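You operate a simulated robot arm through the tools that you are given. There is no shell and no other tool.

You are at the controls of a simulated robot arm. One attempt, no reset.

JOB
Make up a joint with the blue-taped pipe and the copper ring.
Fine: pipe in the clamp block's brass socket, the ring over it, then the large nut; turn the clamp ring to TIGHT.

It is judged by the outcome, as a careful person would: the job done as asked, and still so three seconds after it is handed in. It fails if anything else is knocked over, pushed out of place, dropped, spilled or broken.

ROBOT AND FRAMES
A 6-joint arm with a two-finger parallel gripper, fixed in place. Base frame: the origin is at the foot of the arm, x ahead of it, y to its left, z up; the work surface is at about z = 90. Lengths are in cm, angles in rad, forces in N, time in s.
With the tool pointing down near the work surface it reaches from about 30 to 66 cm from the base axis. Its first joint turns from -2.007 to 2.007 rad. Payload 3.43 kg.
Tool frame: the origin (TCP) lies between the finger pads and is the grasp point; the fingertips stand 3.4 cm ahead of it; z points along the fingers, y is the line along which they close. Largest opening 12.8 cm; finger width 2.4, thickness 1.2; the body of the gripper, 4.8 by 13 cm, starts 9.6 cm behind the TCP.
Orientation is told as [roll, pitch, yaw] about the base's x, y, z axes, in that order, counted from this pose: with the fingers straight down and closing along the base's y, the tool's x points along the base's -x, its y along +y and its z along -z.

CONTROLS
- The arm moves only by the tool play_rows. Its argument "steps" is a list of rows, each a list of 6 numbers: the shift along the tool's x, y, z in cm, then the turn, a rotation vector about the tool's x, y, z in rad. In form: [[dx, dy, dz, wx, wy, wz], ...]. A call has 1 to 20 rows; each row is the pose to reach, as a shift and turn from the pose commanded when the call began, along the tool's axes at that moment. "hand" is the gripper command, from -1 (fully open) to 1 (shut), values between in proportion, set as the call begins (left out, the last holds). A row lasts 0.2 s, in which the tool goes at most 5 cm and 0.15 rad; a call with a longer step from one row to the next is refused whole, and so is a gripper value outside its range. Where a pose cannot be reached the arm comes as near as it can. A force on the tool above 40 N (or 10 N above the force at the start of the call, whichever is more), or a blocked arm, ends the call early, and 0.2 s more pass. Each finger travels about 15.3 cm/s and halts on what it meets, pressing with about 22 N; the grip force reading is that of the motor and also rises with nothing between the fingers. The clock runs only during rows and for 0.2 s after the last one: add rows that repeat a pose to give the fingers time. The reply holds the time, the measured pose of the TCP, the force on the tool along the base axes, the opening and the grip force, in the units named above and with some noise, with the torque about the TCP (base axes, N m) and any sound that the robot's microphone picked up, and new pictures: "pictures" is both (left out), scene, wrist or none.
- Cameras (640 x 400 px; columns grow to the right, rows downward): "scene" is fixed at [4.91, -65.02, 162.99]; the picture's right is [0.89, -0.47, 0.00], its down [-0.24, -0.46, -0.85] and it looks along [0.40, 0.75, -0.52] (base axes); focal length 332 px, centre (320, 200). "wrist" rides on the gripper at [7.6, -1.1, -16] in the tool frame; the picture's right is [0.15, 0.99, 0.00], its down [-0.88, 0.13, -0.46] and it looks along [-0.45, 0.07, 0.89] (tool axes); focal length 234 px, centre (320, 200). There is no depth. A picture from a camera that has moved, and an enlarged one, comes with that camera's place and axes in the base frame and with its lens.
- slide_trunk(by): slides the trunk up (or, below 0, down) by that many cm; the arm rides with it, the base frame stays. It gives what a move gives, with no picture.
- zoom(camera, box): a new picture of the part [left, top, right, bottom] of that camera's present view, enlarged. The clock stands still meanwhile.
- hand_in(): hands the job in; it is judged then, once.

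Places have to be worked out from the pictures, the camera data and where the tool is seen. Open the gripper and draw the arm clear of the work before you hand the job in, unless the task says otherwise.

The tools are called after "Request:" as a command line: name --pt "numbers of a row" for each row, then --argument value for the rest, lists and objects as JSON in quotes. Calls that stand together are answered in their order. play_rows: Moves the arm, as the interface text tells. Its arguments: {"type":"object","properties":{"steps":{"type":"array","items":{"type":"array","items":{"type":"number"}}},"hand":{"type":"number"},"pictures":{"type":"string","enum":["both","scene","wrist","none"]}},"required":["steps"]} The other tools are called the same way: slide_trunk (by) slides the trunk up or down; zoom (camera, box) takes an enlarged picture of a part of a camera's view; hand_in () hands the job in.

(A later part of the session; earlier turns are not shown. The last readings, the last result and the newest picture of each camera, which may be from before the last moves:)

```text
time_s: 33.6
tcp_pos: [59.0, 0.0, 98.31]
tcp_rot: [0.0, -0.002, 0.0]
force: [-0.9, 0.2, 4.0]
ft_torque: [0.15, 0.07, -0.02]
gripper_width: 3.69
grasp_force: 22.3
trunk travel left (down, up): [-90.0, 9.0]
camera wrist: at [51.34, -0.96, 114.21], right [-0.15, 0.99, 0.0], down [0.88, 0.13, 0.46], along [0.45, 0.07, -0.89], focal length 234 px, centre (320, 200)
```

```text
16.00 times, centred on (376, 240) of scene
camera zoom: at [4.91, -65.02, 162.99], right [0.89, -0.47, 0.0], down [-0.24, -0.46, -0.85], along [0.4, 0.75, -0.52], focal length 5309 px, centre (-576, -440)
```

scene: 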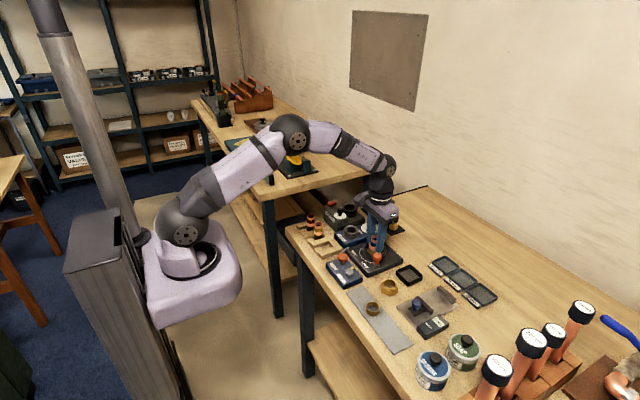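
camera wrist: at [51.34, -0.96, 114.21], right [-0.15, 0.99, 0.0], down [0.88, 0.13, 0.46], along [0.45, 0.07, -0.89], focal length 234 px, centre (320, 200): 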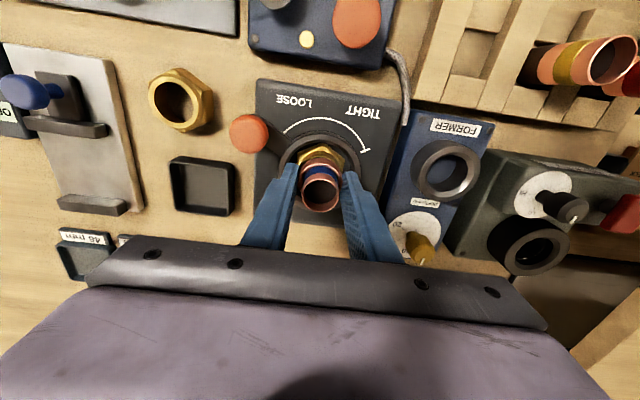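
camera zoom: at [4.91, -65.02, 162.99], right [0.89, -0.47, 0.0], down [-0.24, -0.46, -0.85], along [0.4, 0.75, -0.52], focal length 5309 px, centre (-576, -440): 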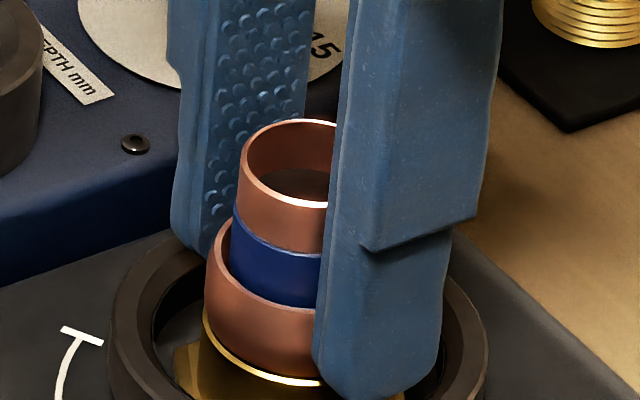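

Contact at 4 N, and the ring sits on the socket rim. I open the fingers slightly to release it.

Request:
play_rows --pt "0 0 -0.15 0 0 0" --pt "0 0 -0.15 0 0 0" --pt "0 0 -0.15 0 0 0" --hand 0.3

Request:
zoom --camera "scene" --box '[360, 230, 392, 250]'

Request:
zoom --camera "wrist" --box '[240, 120, 400, 220]'

```text
time_s: 34.4
tcp_pos: [59.02, -0.02, 98.38]
tcp_rot: [0.001, 0.0, 0.0]
force: [0.7, -0.3, -0.3]
ft_torque: [-0.01, 0.03, 0.01]
gripper_width: 4.49
grasp_force: 0.1
trunk travel left (down, up): [-90.0, 9.0]
camera wrist: at [51.37, -0.95, 114.3], right [-0.15, 0.99, 0.0], down [0.88, 0.13, 0.46], along [0.45, 0.07, -0.89], focal length 234 px, centre (320, 200)
```

scene: 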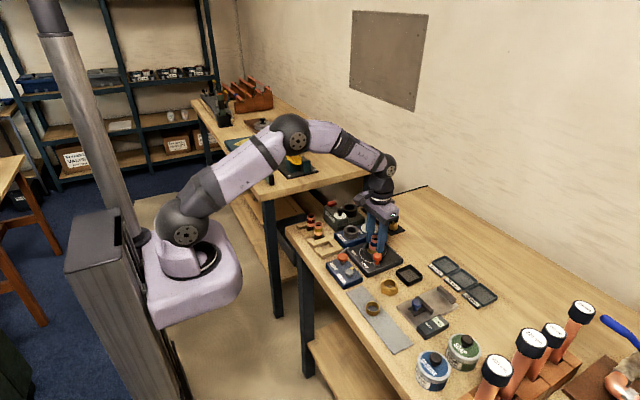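
wrist: 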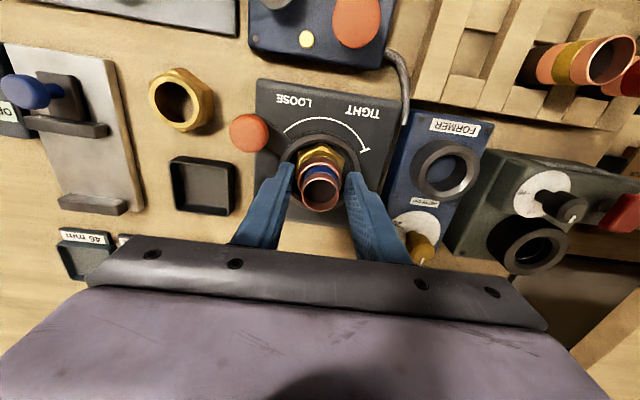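

```text
16.00 times, centred on (376, 240) of scene
camera zoom: at [4.91, -65.02, 162.99], right [0.89, -0.47, 0.0], down [-0.24, -0.46, -0.85], along [0.4, 0.75, -0.52], focal length 5309 px, centre (-576, -440)
```

zoom: 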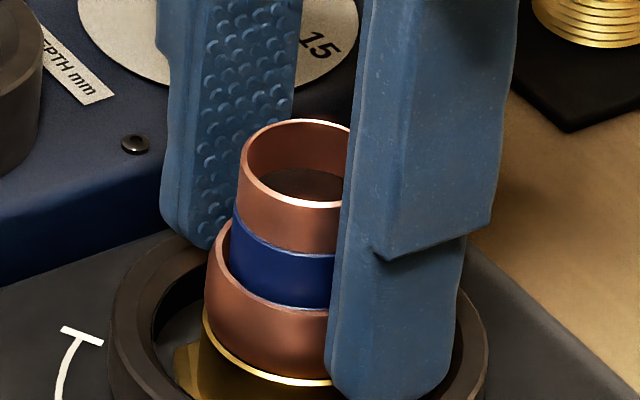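

```text
4.00 times, centred on (320, 170) of wrist
camera zoom: at [51.37, -0.95, 114.3], right [-0.15, 0.99, 0.0], down [0.88, 0.13, 0.46], along [0.45, 0.07, -0.89], focal length 937 px, centre (320, 320)
```

zoom: 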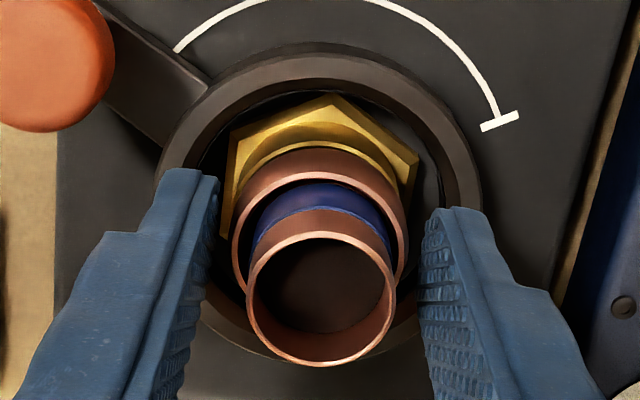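

The ring rests concentric on the rim around the pipe. I rise clear and look at the stack.

Request:
play_rows --pt "0 0 -1 0 0 0" --pt "0 0 -3 0 0 0" --pt "0 0 -6 0 0 0" --pt "0 0 -10 0 0 0" --pt "0 0 -12 0 0 0" --pt "0 0 -12 0 0 0"

Request:
zoom --camera "scene" --box '[352, 225, 400, 255]'

Request:
zoom --camera "wrist" --box '[240, 100, 400, 200]'

```text
time_s: 35.8
tcp_pos: [58.87, -0.26, 110.49]
tcp_rot: [0.0, 0.0, -0.001]
force: [-0.4, 0.1, 0.6]
ft_torque: [-0.04, 0.0, 0.01]
gripper_width: 4.45
grasp_force: 0.1
trunk travel left (down, up): [-90.0, 9.0]
camera wrist: at [51.31, -1.14, 126.37], right [-0.15, 0.99, 0.0], down [0.88, 0.13, 0.46], along [0.45, 0.07, -0.89], focal length 234 px, centre (320, 200)
```

scene: 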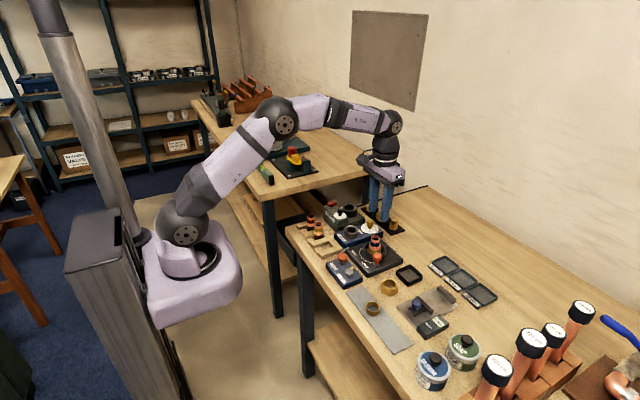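
wrist: 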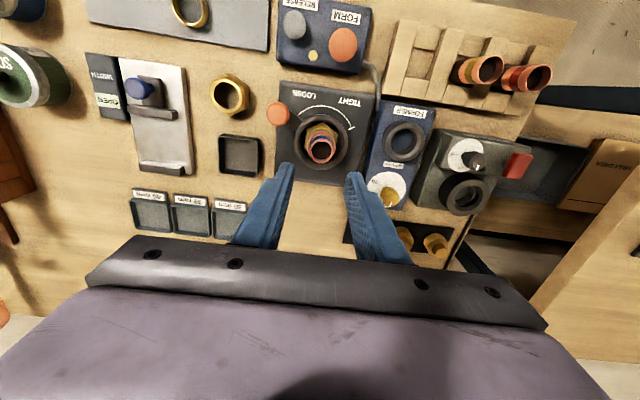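

```text
13.33 times, centred on (376, 240) of scene
camera zoom: at [4.91, -65.02, 162.99], right [0.89, -0.47, 0.0], down [-0.24, -0.46, -0.85], along [0.4, 0.75, -0.52], focal length 4424 px, centre (-427, -333)
```

zoom: 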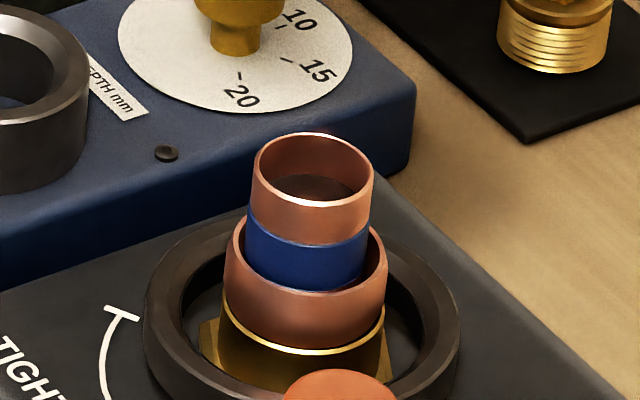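

```text
4.00 times, centred on (320, 150) of wrist
camera zoom: at [51.31, -1.14, 126.37], right [-0.15, 0.99, 0.0], down [0.88, 0.13, 0.46], along [0.45, 0.07, -0.89], focal length 937 px, centre (320, 400)
```

zoom: 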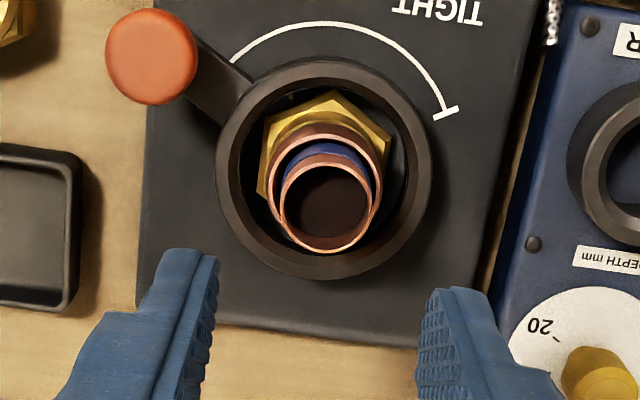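

The stack of pipe and ring looks right. Now I go over the large nut near (54.8, -12.9) and look.

Request:
play_rows --pt "1 -3 0 0 0 0" --pt "2 -6 0 0 0 0" --pt "3 -9 0 0 0 0" --pt "4 -11.8 0.5 0 0 0" --pt "4.1 -12.6 1.5 0 0 0" --pt "4.1 -12.6 1.5 0 0 0" --hand -0.1

Request:
zoom --camera "wrist" --box '[240, 80, 400, 180]'

Request:
zoom --camera "scene" --box '[356, 260, 436, 310]'

```text
time_s: 37.2
tcp_pos: [55.01, -12.58, 108.87]
tcp_rot: [0.0, 0.0, 0.0]
force: [0.3, -0.7, -0.8]
ft_torque: [-0.01, 0.01, 0.0]
gripper_width: 7.02
grasp_force: 0.1
trunk travel left (down, up): [-90.0, 9.0]
camera wrist: at [47.31, -13.59, 124.76], right [-0.15, 0.99, 0.0], down [0.88, 0.13, 0.46], along [0.45, 0.07, -0.89], focal length 234 px, centre (320, 200)
```

scene: 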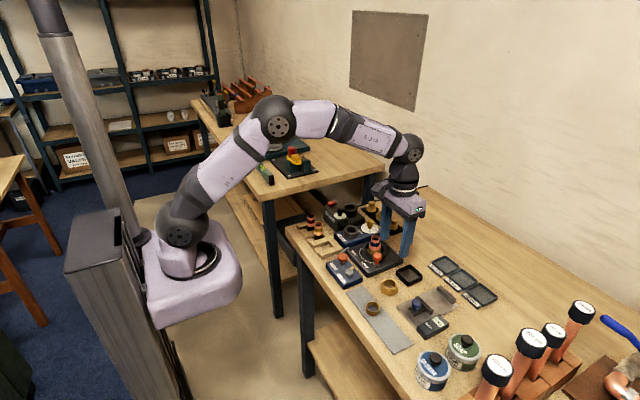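
wrist: 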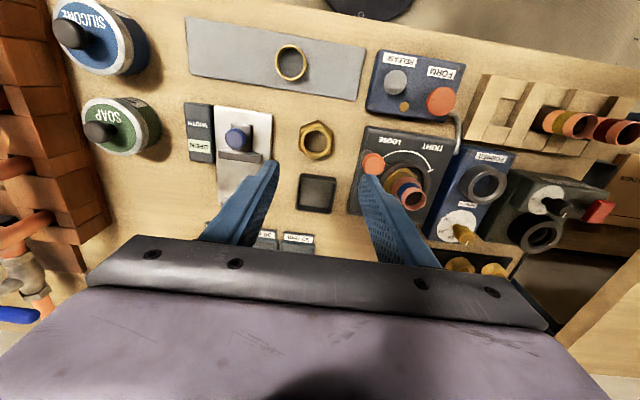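

```text
4.00 times, centred on (320, 130) of wrist
camera zoom: at [47.31, -13.59, 124.76], right [-0.15, 0.99, 0.0], down [0.88, 0.13, 0.46], along [0.45, 0.07, -0.89], focal length 937 px, centre (320, 480)
```

zoom: 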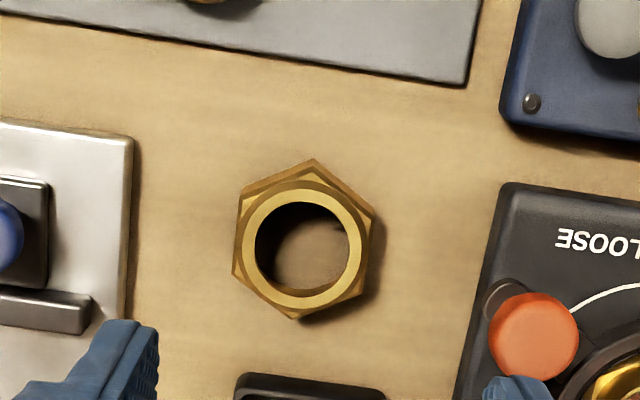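

```text
8.00 times, centred on (396, 285) of scene
camera zoom: at [4.91, -65.02, 162.99], right [0.89, -0.47, 0.0], down [-0.24, -0.46, -0.85], along [0.4, 0.75, -0.52], focal length 2655 px, centre (-288, -480)
```

zoom: 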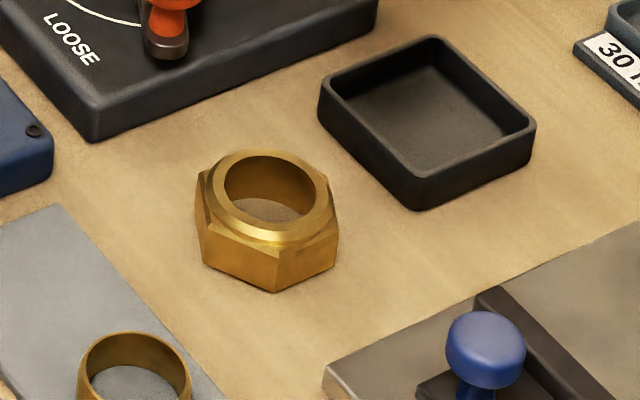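

The nut is centred near (54.8, -12.9), with a pair of flats almost square to my closing line (about 3° off) and about 4.7 cm across. I align with a small yaw, open to 6.2 cm and come down part way.

Request:
play_rows --pt "0.05 -0.2 1 0 0 -0.02" --pt "0.11 -0.43 3 0 0 -0.05" --pt "0.11 -0.43 6 0 0 -0.05" --pt "0.11 -0.43 8.5 0 0 -0.05" --pt "0.11 -0.43 9 0 0 -0.05" --pt "0.11 -0.43 9 0 0 -0.05" --hand 0.03

Request:
zoom --camera "wrist" --box '[240, 100, 400, 200]'

Request:
zoom --camera "scene" --box '[360, 260, 424, 300]'

```text
time_s: 38.6
tcp_pos: [54.81, -13.01, 99.91]
tcp_rot: [0.0, 0.0, 0.051]
force: [-0.5, 0.2, 0.0]
ft_torque: [0.0, 0.02, 0.01]
gripper_width: 6.18
grasp_force: 0.1
trunk travel left (down, up): [-90.0, 9.0]
camera wrist: at [47.23, -14.37, 115.75], right [-0.2, 0.98, 0.0], down [0.87, 0.17, 0.46], along [0.45, 0.09, -0.89], focal length 234 px, centre (320, 200)
```

scene: 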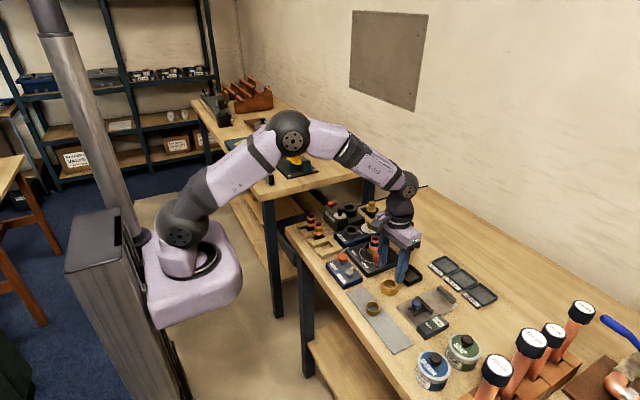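
wrist: 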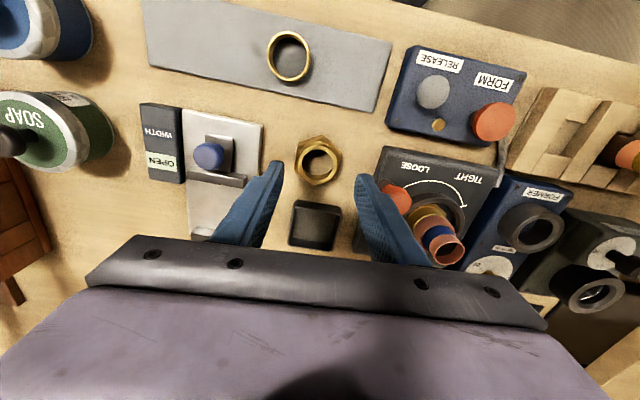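

```text
4.00 times, centred on (320, 150) of wrist
camera zoom: at [47.23, -14.37, 115.75], right [-0.2, 0.98, 0.0], down [0.87, 0.17, 0.46], along [0.45, 0.09, -0.89], focal length 937 px, centre (320, 400)
```

zoom: 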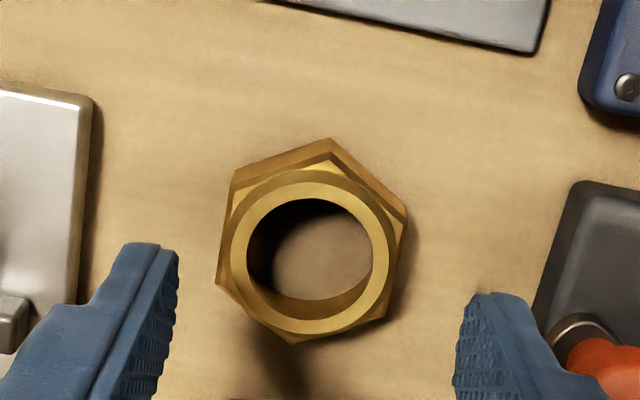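

```text
10.00 times, centred on (392, 280) of scene
camera zoom: at [4.91, -65.02, 162.99], right [0.89, -0.47, 0.0], down [-0.24, -0.46, -0.85], along [0.4, 0.75, -0.52], focal length 3318 px, centre (-400, -600)
```

zoom: 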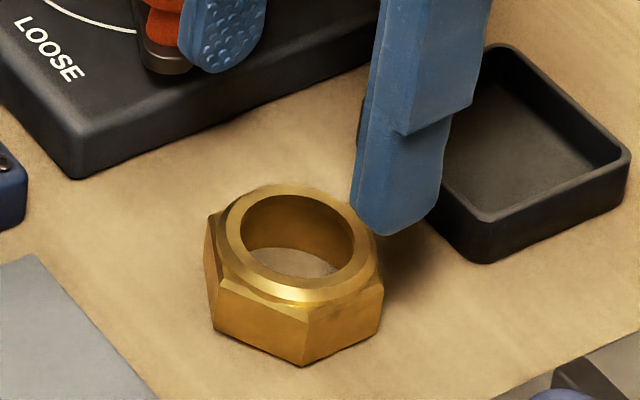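

The nut is within about 1 mm of my centreline. I descend to about z = 94.5 so the tips grip the upper half of the hex.

Request:
play_rows --pt "-0.05 -0.1 1.5 0 0 0" --pt "-0.05 -0.1 3 0 0 0" --pt "-0.05 -0.1 4.5 0 0 0" --pt "-0.05 -0.1 5.4 0 0 0" --pt "-0.05 -0.1 5.4 0 0 0"

Request:
zoom --camera "wrist" --box '[240, 120, 400, 220]'

Request:
zoom --camera "scene" --box '[360, 260, 424, 300]'

```text
time_s: 39.8
tcp_pos: [54.86, -13.11, 94.35]
tcp_rot: [-0.001, 0.0, 0.051]
force: [0.1, -0.1, 0.0]
ft_torque: [0.0, 0.01, -0.01]
gripper_width: 6.23
grasp_force: 0.0
trunk travel left (down, up): [-90.0, 9.0]
camera wrist: at [47.34, -14.45, 110.37], right [-0.2, 0.98, 0.0], down [0.87, 0.17, 0.46], along [0.45, 0.09, -0.89], focal length 234 px, centre (320, 200)
```

scene: 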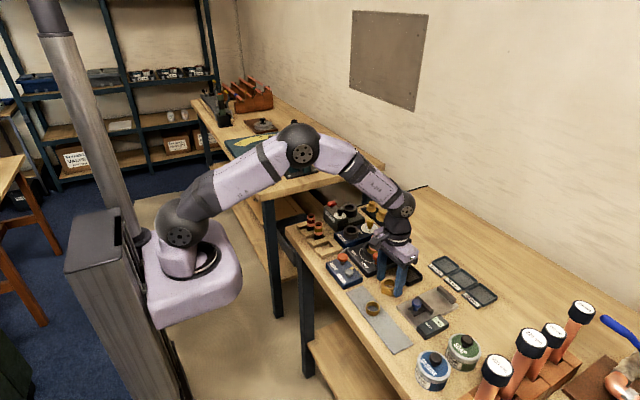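
wrist: 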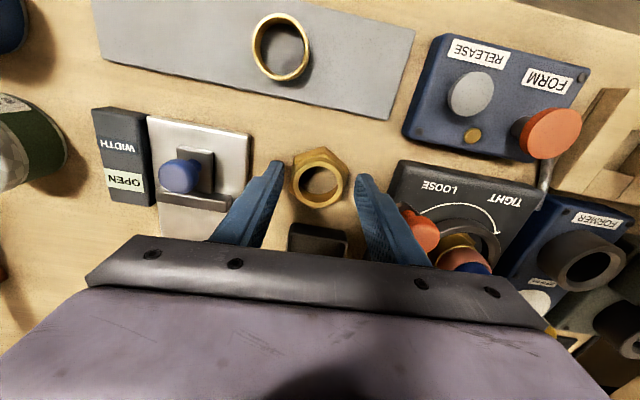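

```text
4.00 times, centred on (320, 170) of wrist
camera zoom: at [47.34, -14.45, 110.37], right [-0.2, 0.98, 0.0], down [0.87, 0.17, 0.46], along [0.45, 0.09, -0.89], focal length 937 px, centre (320, 320)
```

zoom: 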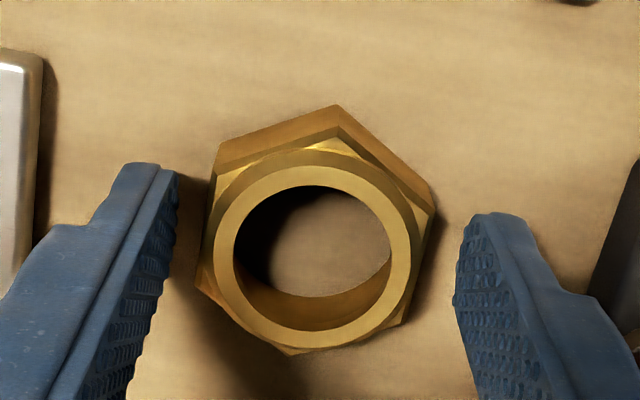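

```text
10.00 times, centred on (392, 280) of scene
camera zoom: at [4.91, -65.02, 162.99], right [0.89, -0.47, 0.0], down [-0.24, -0.46, -0.85], along [0.4, 0.75, -0.52], focal length 3318 px, centre (-400, -600)
```

zoom: 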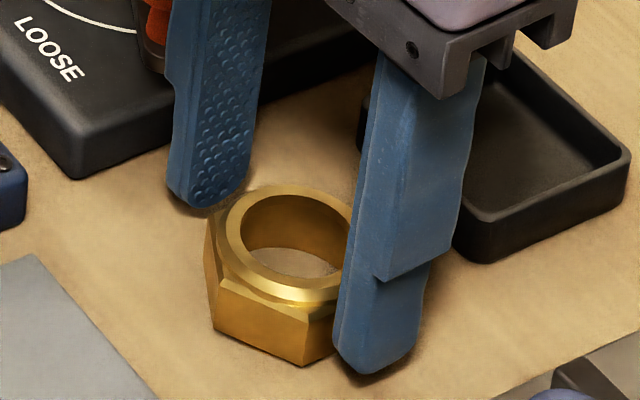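

The nut sits centred between the pads at (54.82, -13.09), with its flats parallel to them. I close.

Request:
play_rows --pt "0 0 0 0 0 0" --pt "0 0 0 0 0 0" --pt "0 0 0 0 0 0" --pt "0 0 0 0 0 0" --hand 1

Request:
zoom --camera "wrist" --box '[240, 120, 400, 220]'

Request:
zoom --camera "scene" --box '[360, 260, 424, 300]'

```text
time_s: 40.8
tcp_pos: [54.87, -13.0, 94.4]
tcp_rot: [0.0, 0.001, 0.051]
force: [0.4, 0.4, 0.6]
ft_torque: [-0.02, -0.01, 0.02]
gripper_width: 5.15
grasp_force: 21.4
trunk travel left (down, up): [-90.0, 9.0]
camera wrist: at [47.34, -14.45, 110.37], right [-0.2, 0.98, 0.0], down [0.87, 0.17, 0.46], along [0.45, 0.09, -0.89], focal length 234 px, centre (320, 200)
```

scene: 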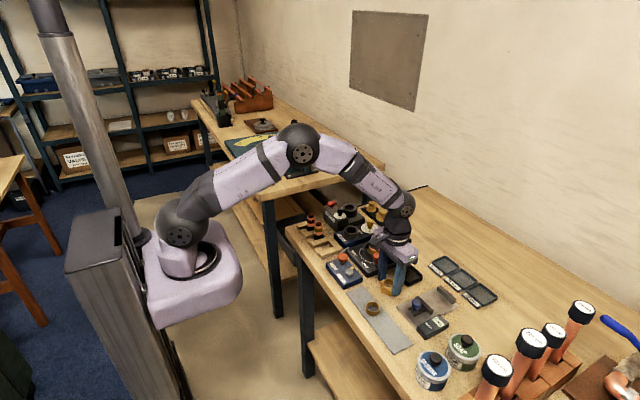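
wrist: 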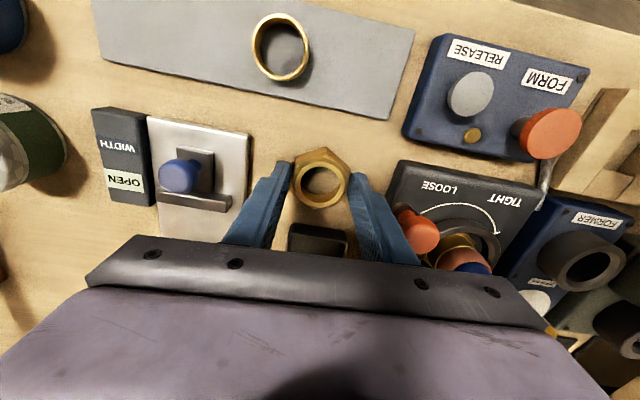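

```text
4.00 times, centred on (320, 170) of wrist
camera zoom: at [47.34, -14.45, 110.37], right [-0.2, 0.98, 0.0], down [0.87, 0.17, 0.46], along [0.45, 0.09, -0.89], focal length 937 px, centre (320, 320)
```

zoom: 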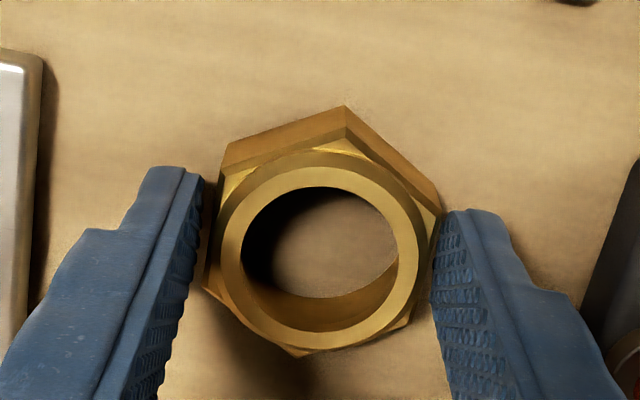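

```text
10.00 times, centred on (392, 280) of scene
camera zoom: at [4.91, -65.02, 162.99], right [0.89, -0.47, 0.0], down [-0.24, -0.46, -0.85], along [0.4, 0.75, -0.52], focal length 3318 px, centre (-400, -600)
```

zoom: 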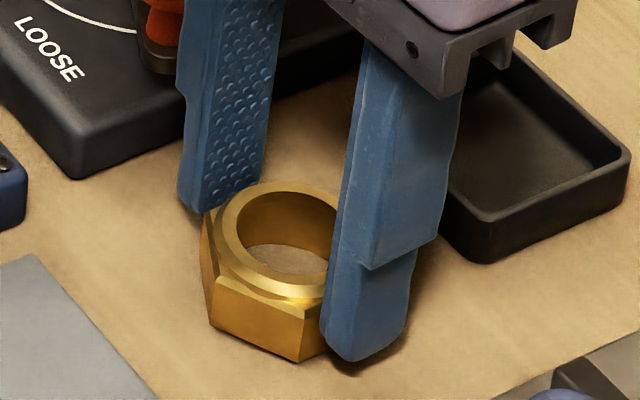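

Gripped at 5.15 cm and 21 N. I lift straight up.

Request:
play_rows --pt "0 0 -0.5 0 0 0" --pt "0 0 -1.5 0 0 0" --pt "0 0 -4 0 0 0" --pt "0 0 -8 0 0 0" --pt "0 0 -12 0 0 0" --pt "0 0 -16 0 0 0" --pt "0 0 -16 0 0 0"

Request:
zoom --camera "wrist" --box '[240, 120, 400, 220]'

Request:
zoom --camera "scene" --box '[360, 220, 440, 270]'

```text
time_s: 42.4
tcp_pos: [54.97, -12.97, 110.47]
tcp_rot: [0.001, 0.002, 0.051]
force: [-0.1, -1.2, -1.5]
ft_torque: [0.0, 0.0, -0.01]
gripper_width: 5.16
grasp_force: 22.3
trunk travel left (down, up): [-90.0, 9.0]
camera wrist: at [47.38, -14.39, 126.32], right [-0.2, 0.98, 0.0], down [0.87, 0.17, 0.45], along [0.45, 0.09, -0.89], focal length 234 px, centre (320, 200)
```

scene: 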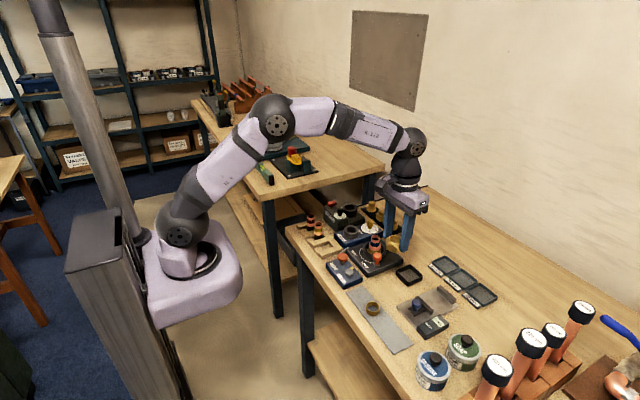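
wrist: 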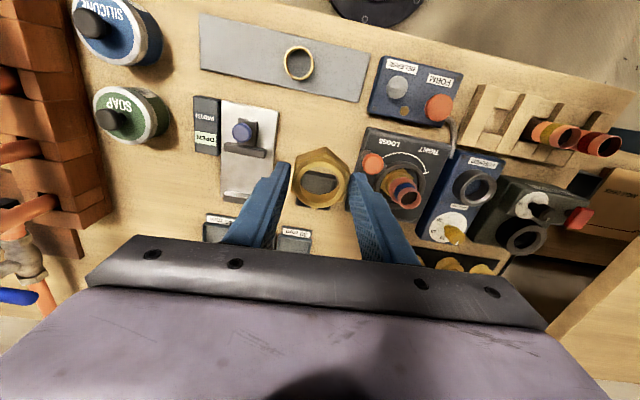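

```text
4.00 times, centred on (320, 170) of wrist
camera zoom: at [47.38, -14.39, 126.32], right [-0.2, 0.98, 0.0], down [0.87, 0.17, 0.45], along [0.45, 0.09, -0.89], focal length 937 px, centre (320, 320)
```

zoom: 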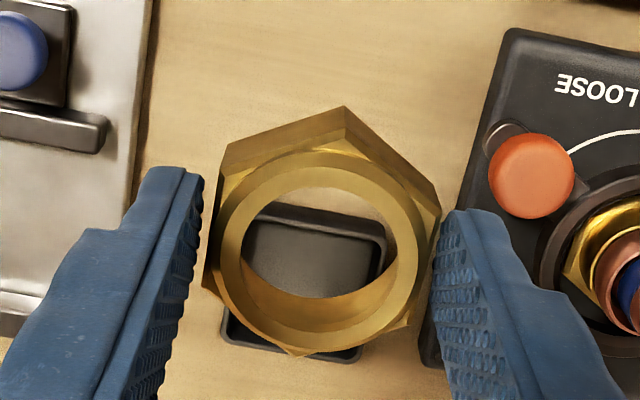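

```text
8.00 times, centred on (400, 245) of scene
camera zoom: at [4.91, -65.02, 162.99], right [0.89, -0.47, 0.0], down [-0.24, -0.46, -0.85], along [0.4, 0.75, -0.52], focal length 2655 px, centre (-320, -160)
```

zoom: 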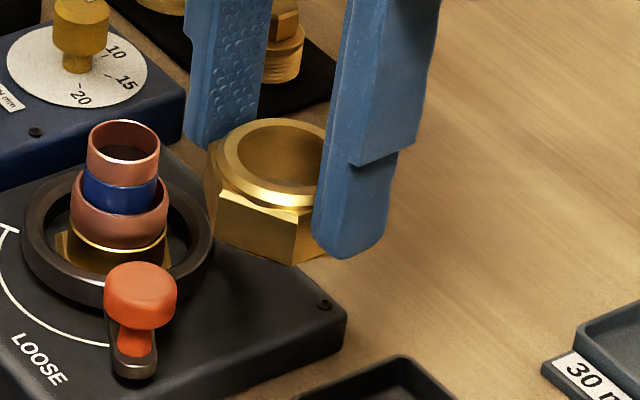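

The nut is held level and centred on the TCP. I carry it at height to above the pipe, then lower until its bottom is about 1.5 cm above the pipe top.

Request:
play_rows --pt "-1 2.7 0 0 0 0" --pt "-2 5.4 0 0 0 0" --pt "-3 8.1 0 0 0 0" --pt "-4 10.8 0 0 0 0" --pt "-4.6 12.4 0 0 0 0" --pt "-4.77 12.87 0 0 0 0" --pt "-4.77 12.87 3 0 0 0" --pt "-4.77 12.87 5.8 0 0 0" --pt "-4.77 12.87 5.8 0 0 0"

Request:
zoom --camera "wrist" --box '[240, 120, 400, 220]'

Request:
zoom --camera "scene" --box '[344, 215, 408, 255]'

```text
time_s: 44.4
tcp_pos: [58.85, 0.06, 104.54]
tcp_rot: [0.0, 0.0, 0.052]
force: [0.1, -0.3, -1.5]
ft_torque: [0.0, 0.01, 0.04]
gripper_width: 5.14
grasp_force: 22.0
trunk travel left (down, up): [-90.0, 9.0]
camera wrist: at [51.36, -1.41, 120.52], right [-0.2, 0.98, 0.0], down [0.87, 0.17, 0.46], along [0.45, 0.09, -0.89], focal length 234 px, centre (320, 200)
```

scene: 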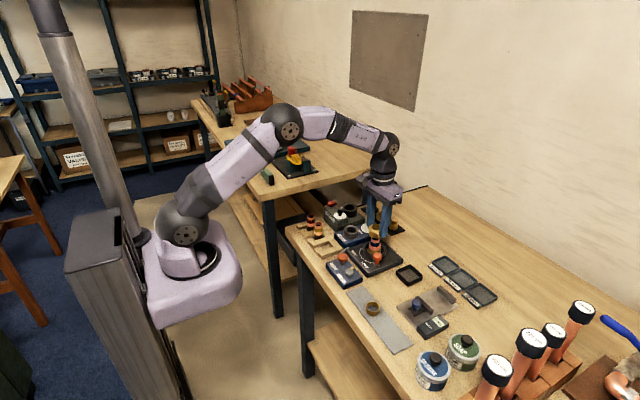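
wrist: 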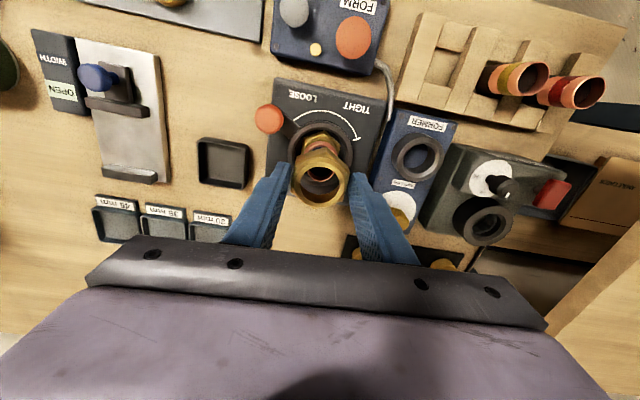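

```text
4.00 times, centred on (320, 170) of wrist
camera zoom: at [51.36, -1.41, 120.52], right [-0.2, 0.98, 0.0], down [0.87, 0.17, 0.46], along [0.45, 0.09, -0.89], focal length 937 px, centre (320, 320)
```

zoom: 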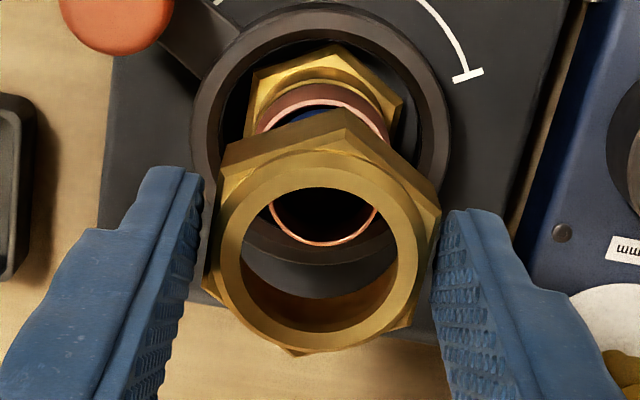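

```text
10.00 times, centred on (376, 235) of scene
camera zoom: at [4.91, -65.02, 162.99], right [0.89, -0.47, 0.0], down [-0.24, -0.46, -0.85], along [0.4, 0.75, -0.52], focal length 3318 px, centre (-240, -150)
```

zoom: 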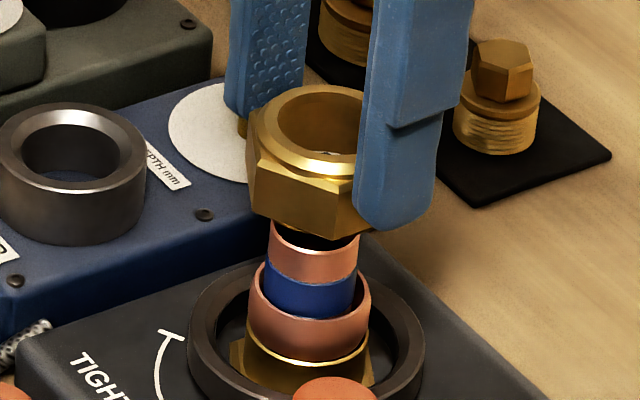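

Through the bore, the pipe top reads (58.99, 0.21) while the nut is at about (58.83, 0.07). I correct by (+0.16, +0.14) and lower to just above the pipe top.

Request:
play_rows --pt "-0.167 0.132 0 0 0 0" --pt "-0.167 0.132 0.5 0 0 0" --pt "-0.167 0.132 1.0 0 0 0" --pt "-0.167 0.132 1.4 0 0 0" --pt "-0.167 0.132 1.4 0 0 0"

Request:
zoom --camera "wrist" --box '[240, 120, 400, 220]'

Request:
zoom --camera "scene" --box '[344, 215, 408, 255]'

```text
time_s: 45.6
tcp_pos: [59.04, 0.13, 103.23]
tcp_rot: [-0.003, 0.0, 0.052]
force: [0.2, -0.4, -1.3]
ft_torque: [-0.01, -0.01, 0.0]
gripper_width: 5.14
grasp_force: 22.7
trunk travel left (down, up): [-90.0, 9.0]
camera wrist: at [51.53, -1.24, 119.19], right [-0.2, 0.98, 0.0], down [0.87, 0.17, 0.46], along [0.45, 0.09, -0.89], focal length 234 px, centre (320, 200)
```

scene: 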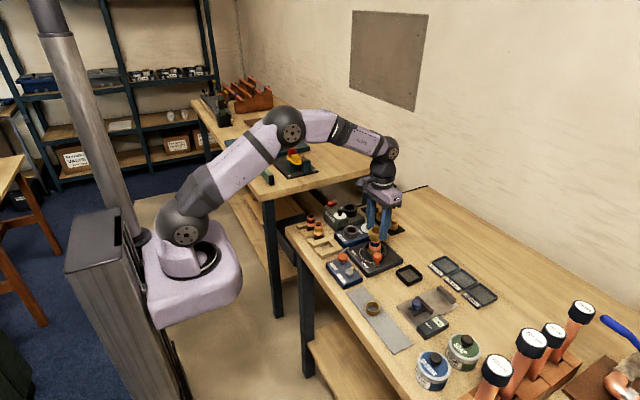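
wrist: 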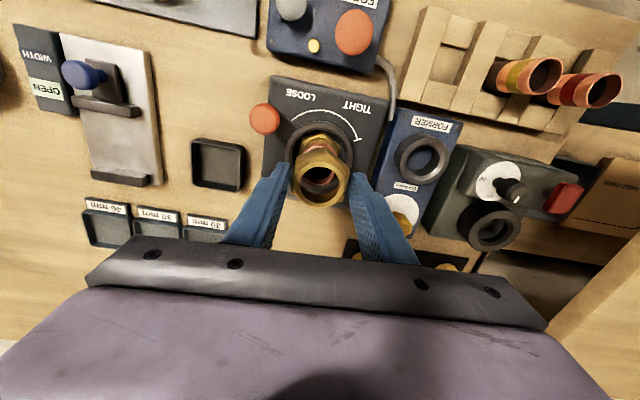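

```text
4.00 times, centred on (320, 170) of wrist
camera zoom: at [51.53, -1.24, 119.19], right [-0.2, 0.98, 0.0], down [0.87, 0.17, 0.46], along [0.45, 0.09, -0.89], focal length 937 px, centre (320, 320)
```

zoom: 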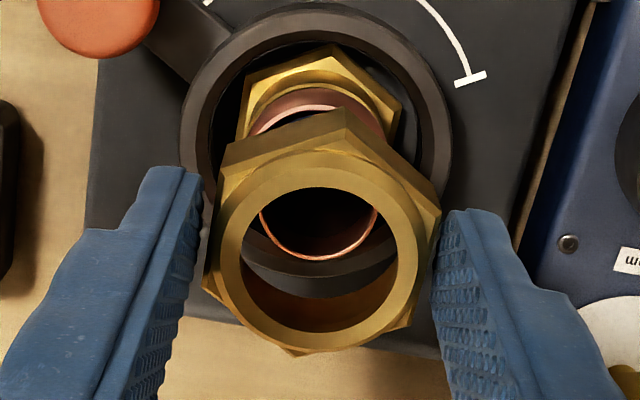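

```text
10.00 times, centred on (376, 235) of scene
camera zoom: at [4.91, -65.02, 162.99], right [0.89, -0.47, 0.0], down [-0.24, -0.46, -0.85], along [0.4, 0.75, -0.52], focal length 3318 px, centre (-240, -150)
```

zoom: 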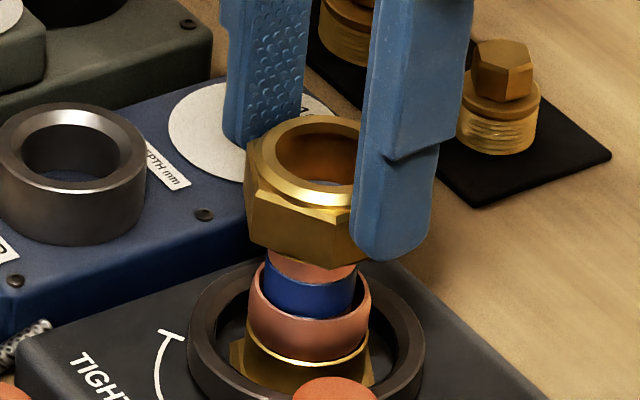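

The bore and pipe are concentric within half a millimetre now. I lower slowly 1.2 cm so the pipe enters the nut.

Request:
play_rows --pt "0 0 0.3 0 0 0" --pt "0 0 0.6 0 0 0" --pt "0 0 0.9 0 0 0" --pt "0 0 1.2 0 0 0" --pt "0 0 1.2 0 0 0"

Request:
zoom --camera "wrist" --box '[240, 120, 400, 220]'

Request:
zoom --camera "scene" --box '[344, 220, 408, 260]'

```text
time_s: 46.8
tcp_pos: [59.07, 0.08, 102.09]
tcp_rot: [0.0, -0.001, 0.05]
force: [-0.2, -0.5, -1.2]
ft_torque: [0.02, -0.02, 0.01]
gripper_width: 5.14
grasp_force: 22.0
trunk travel left (down, up): [-90.0, 9.0]
camera wrist: at [51.53, -1.27, 118.03], right [-0.2, 0.98, 0.0], down [0.87, 0.17, 0.46], along [0.45, 0.09, -0.89], focal length 234 px, centre (320, 200)
```

scene: 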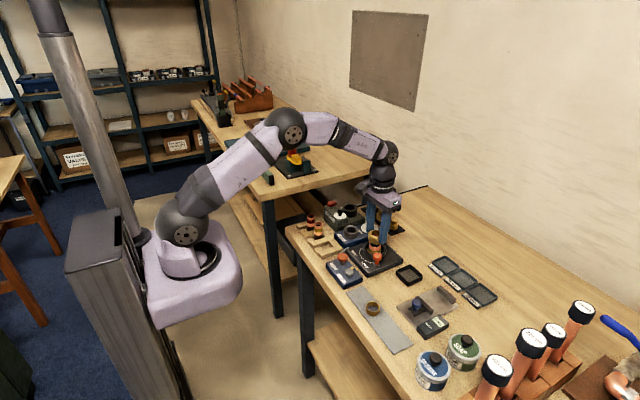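
wrist: 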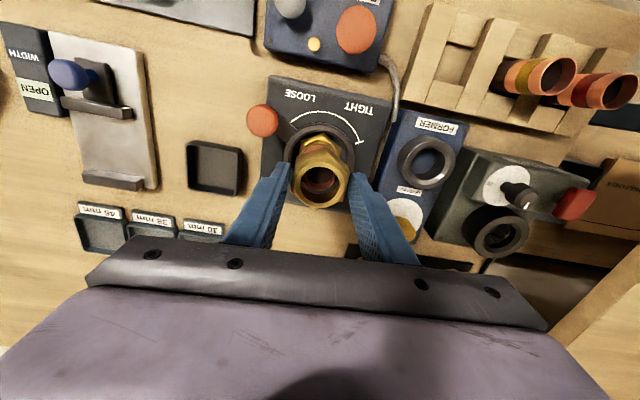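

```text
4.00 times, centred on (320, 170) of wrist
camera zoom: at [51.53, -1.27, 118.03], right [-0.2, 0.98, 0.0], down [0.87, 0.17, 0.46], along [0.45, 0.09, -0.89], focal length 937 px, centre (320, 320)
```

zoom: 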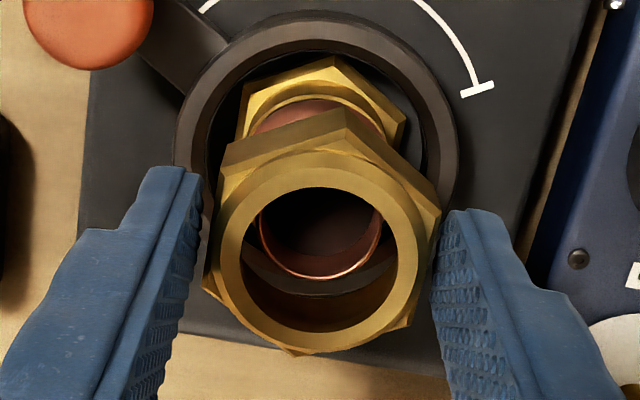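

```text
10.00 times, centred on (376, 240) of scene
camera zoom: at [4.91, -65.02, 162.99], right [0.89, -0.47, 0.0], down [-0.24, -0.46, -0.85], along [0.4, 0.75, -0.52], focal length 3318 px, centre (-240, -200)
```

zoom: 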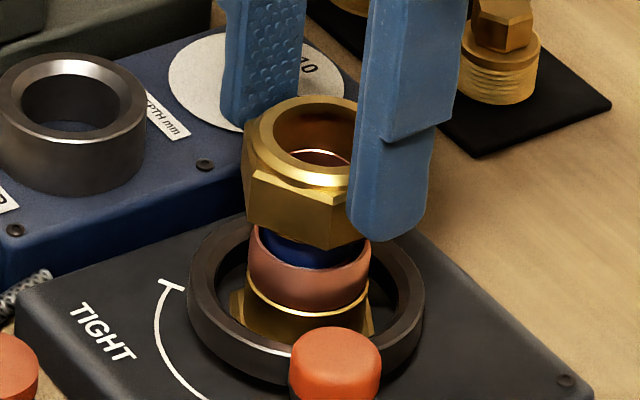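

The pipe has entered the bore with no contact. I lower on toward the copper ring.

Request:
play_rows --pt "0 0 0.3 0 0 0" --pt "0 0 0.6 0 0 0" --pt "0 0 0.9 0 0 0" --pt "0 0 1.2 0 0 0" --pt "0 0 1.2 0 0 0"

Request:
zoom --camera "wrist" --box '[240, 120, 400, 220]'

Request:
zoom --camera "scene" --box '[344, 220, 408, 260]'

```text
time_s: 48.0
tcp_pos: [59.01, 0.05, 100.8]
tcp_rot: [0.001, 0.0, 0.049]
force: [0.3, -0.4, -1.2]
ft_torque: [-0.02, 0.0, 0.01]
gripper_width: 5.15
grasp_force: 22.1
trunk travel left (down, up): [-90.0, 9.0]
camera wrist: at [51.53, -1.27, 116.79], right [-0.2, 0.98, 0.0], down [0.87, 0.17, 0.46], along [0.45, 0.09, -0.89], focal length 234 px, centre (320, 200)
```

scene: 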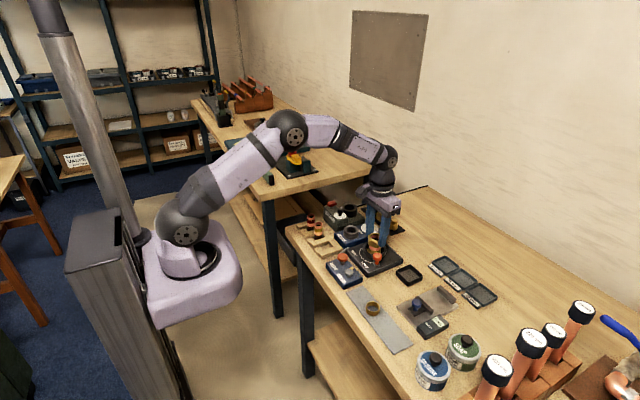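
wrist: 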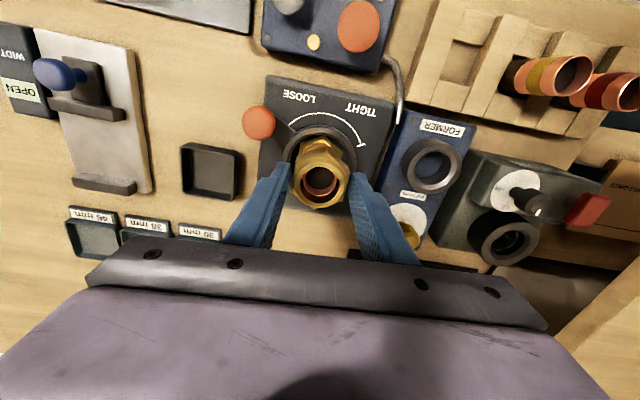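

```text
4.00 times, centred on (320, 170) of wrist
camera zoom: at [51.53, -1.27, 116.79], right [-0.2, 0.98, 0.0], down [0.87, 0.17, 0.46], along [0.45, 0.09, -0.89], focal length 937 px, centre (320, 320)
```

zoom: 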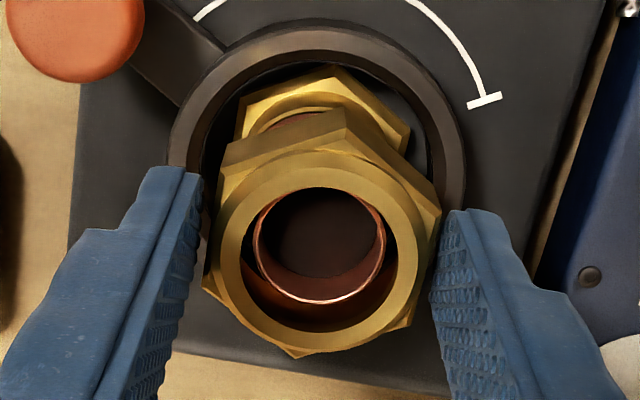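

```text
10.00 times, centred on (376, 240) of scene
camera zoom: at [4.91, -65.02, 162.99], right [0.89, -0.47, 0.0], down [-0.24, -0.46, -0.85], along [0.4, 0.75, -0.52], focal length 3318 px, centre (-240, -200)
```

zoom: 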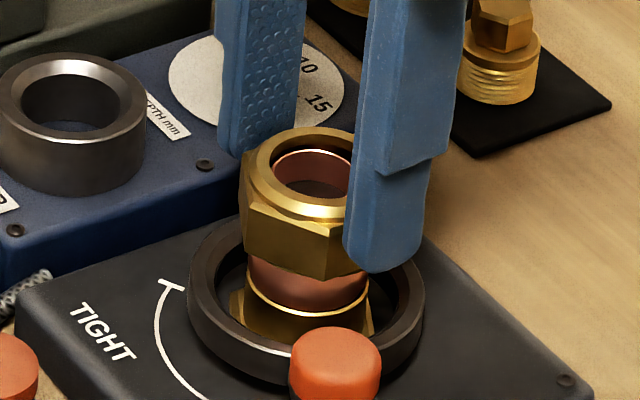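

The nut's bottom is now around the ring's top. I lower in finer steps to feel where it seats.

Request:
play_rows --pt "0 0 0.15 0 0 0" --pt "0 0 0.3 0 0 0" --pt "0 0 0.45 0 0 0" --pt "0 0 0.6 0 0 0" --pt "0 0 0.6 0 0 0"

Request:
zoom --camera "scene" --box '[352, 230, 400, 260]'

Request:
zoom --camera "wrist" --box '[240, 120, 400, 220]'

```text
time_s: 49.2
tcp_pos: [59.14, 0.04, 100.29]
tcp_rot: [-0.001, 0.001, 0.05]
force: [-0.5, 0.7, -0.4]
ft_torque: [-0.01, -0.02, 0.04]
gripper_width: 5.15
grasp_force: 21.8
trunk travel left (down, up): [-90.0, 9.0]
camera wrist: at [51.57, -1.27, 116.19], right [-0.2, 0.98, 0.0], down [0.87, 0.17, 0.46], along [0.45, 0.09, -0.89], focal length 234 px, centre (320, 200)
```

scene: 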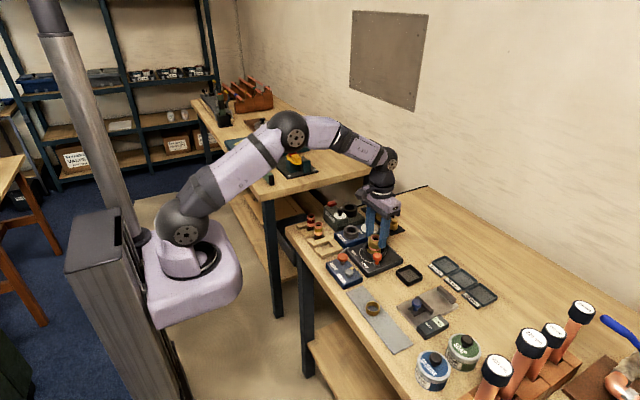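
wrist: 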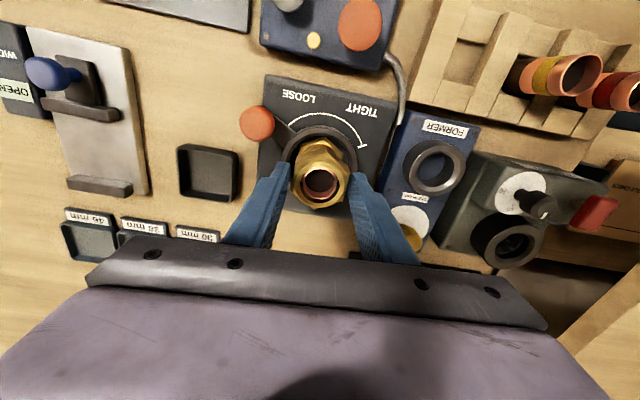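

```text
13.33 times, centred on (376, 245) of scene
camera zoom: at [4.91, -65.02, 162.99], right [0.89, -0.47, 0.0], down [-0.24, -0.46, -0.85], along [0.4, 0.75, -0.52], focal length 4424 px, centre (-427, -400)
```

zoom: 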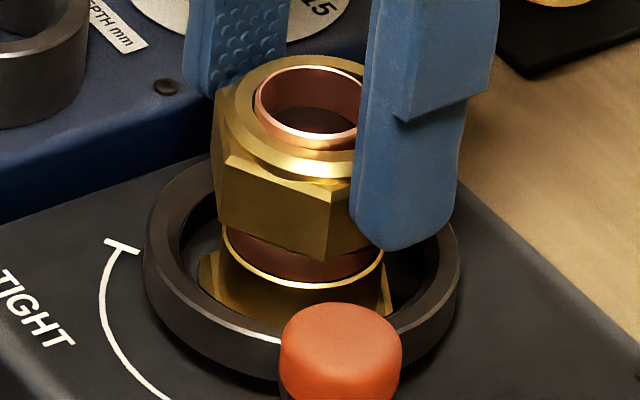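

```text
4.00 times, centred on (320, 170) of wrist
camera zoom: at [51.57, -1.27, 116.19], right [-0.2, 0.98, 0.0], down [0.87, 0.17, 0.46], along [0.45, 0.09, -0.89], focal length 937 px, centre (320, 320)
```

zoom: 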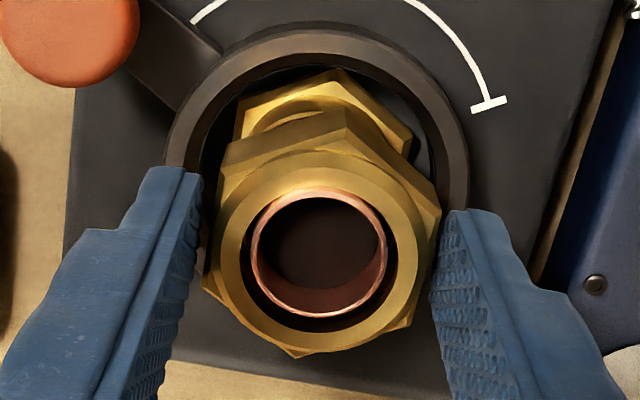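

No clear contact yet, with the nut's bottom near z = 95.9. I continue down 0.5 cm in fine steps.

Request:
play_rows --pt "0 0 0.12 0 0 0" --pt "0 0 0.24 0 0 0" --pt "0 0 0.36 0 0 0" --pt "0 0 0.5 0 0 0" --pt "0 0 0.5 0 0 0"

Request:
zoom --camera "scene" --box '[352, 230, 400, 260]'

Request:
zoom --camera "wrist" --box '[240, 120, 400, 220]'

```text
time_s: 50.4
tcp_pos: [58.98, 0.15, 99.71]
tcp_rot: [0.0, 0.001, 0.051]
force: [-1.1, 0.3, -0.3]
ft_torque: [0.02, 0.04, 0.02]
gripper_width: 5.12
grasp_force: 22.0
trunk travel left (down, up): [-90.0, 9.0]
camera wrist: at [51.57, -1.24, 115.69], right [-0.2, 0.98, 0.0], down [0.87, 0.17, 0.46], along [0.45, 0.09, -0.89], focal length 234 px, centre (320, 200)
```

scene: 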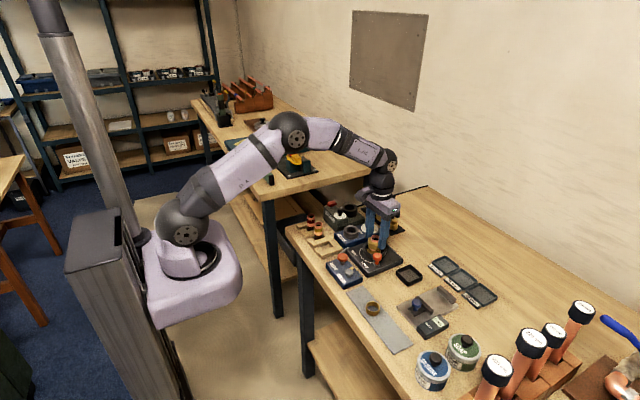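
wrist: 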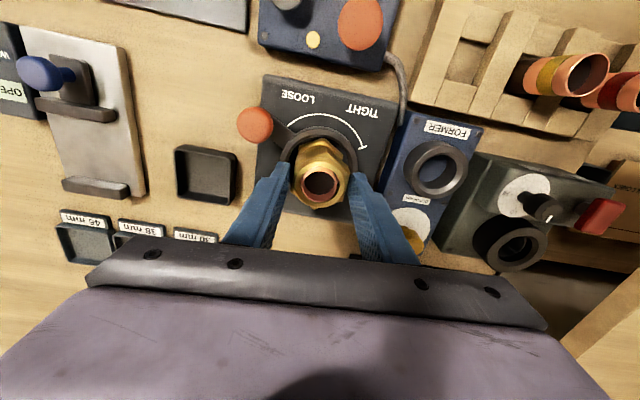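

```text
13.33 times, centred on (376, 245) of scene
camera zoom: at [4.91, -65.02, 162.99], right [0.89, -0.47, 0.0], down [-0.24, -0.46, -0.85], along [0.4, 0.75, -0.52], focal length 4424 px, centre (-427, -400)
```

zoom: 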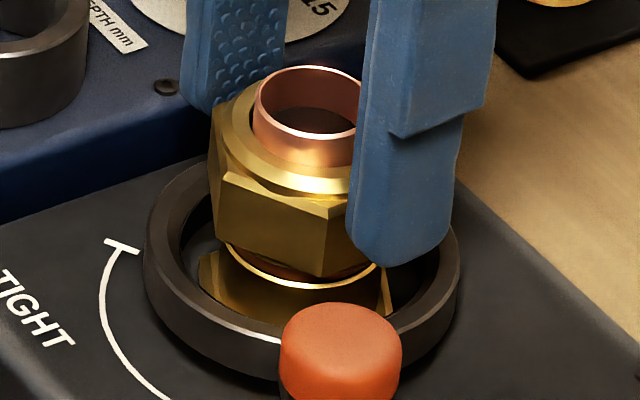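

```text
4.00 times, centred on (320, 170) of wrist
camera zoom: at [51.57, -1.24, 115.69], right [-0.2, 0.98, 0.0], down [0.87, 0.17, 0.46], along [0.45, 0.09, -0.89], focal length 937 px, centre (320, 320)
```

zoom: 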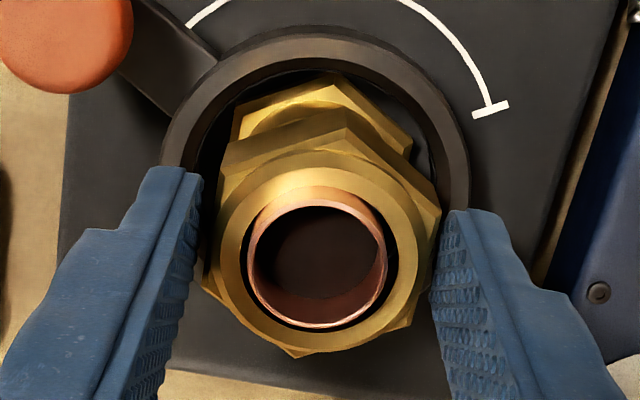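

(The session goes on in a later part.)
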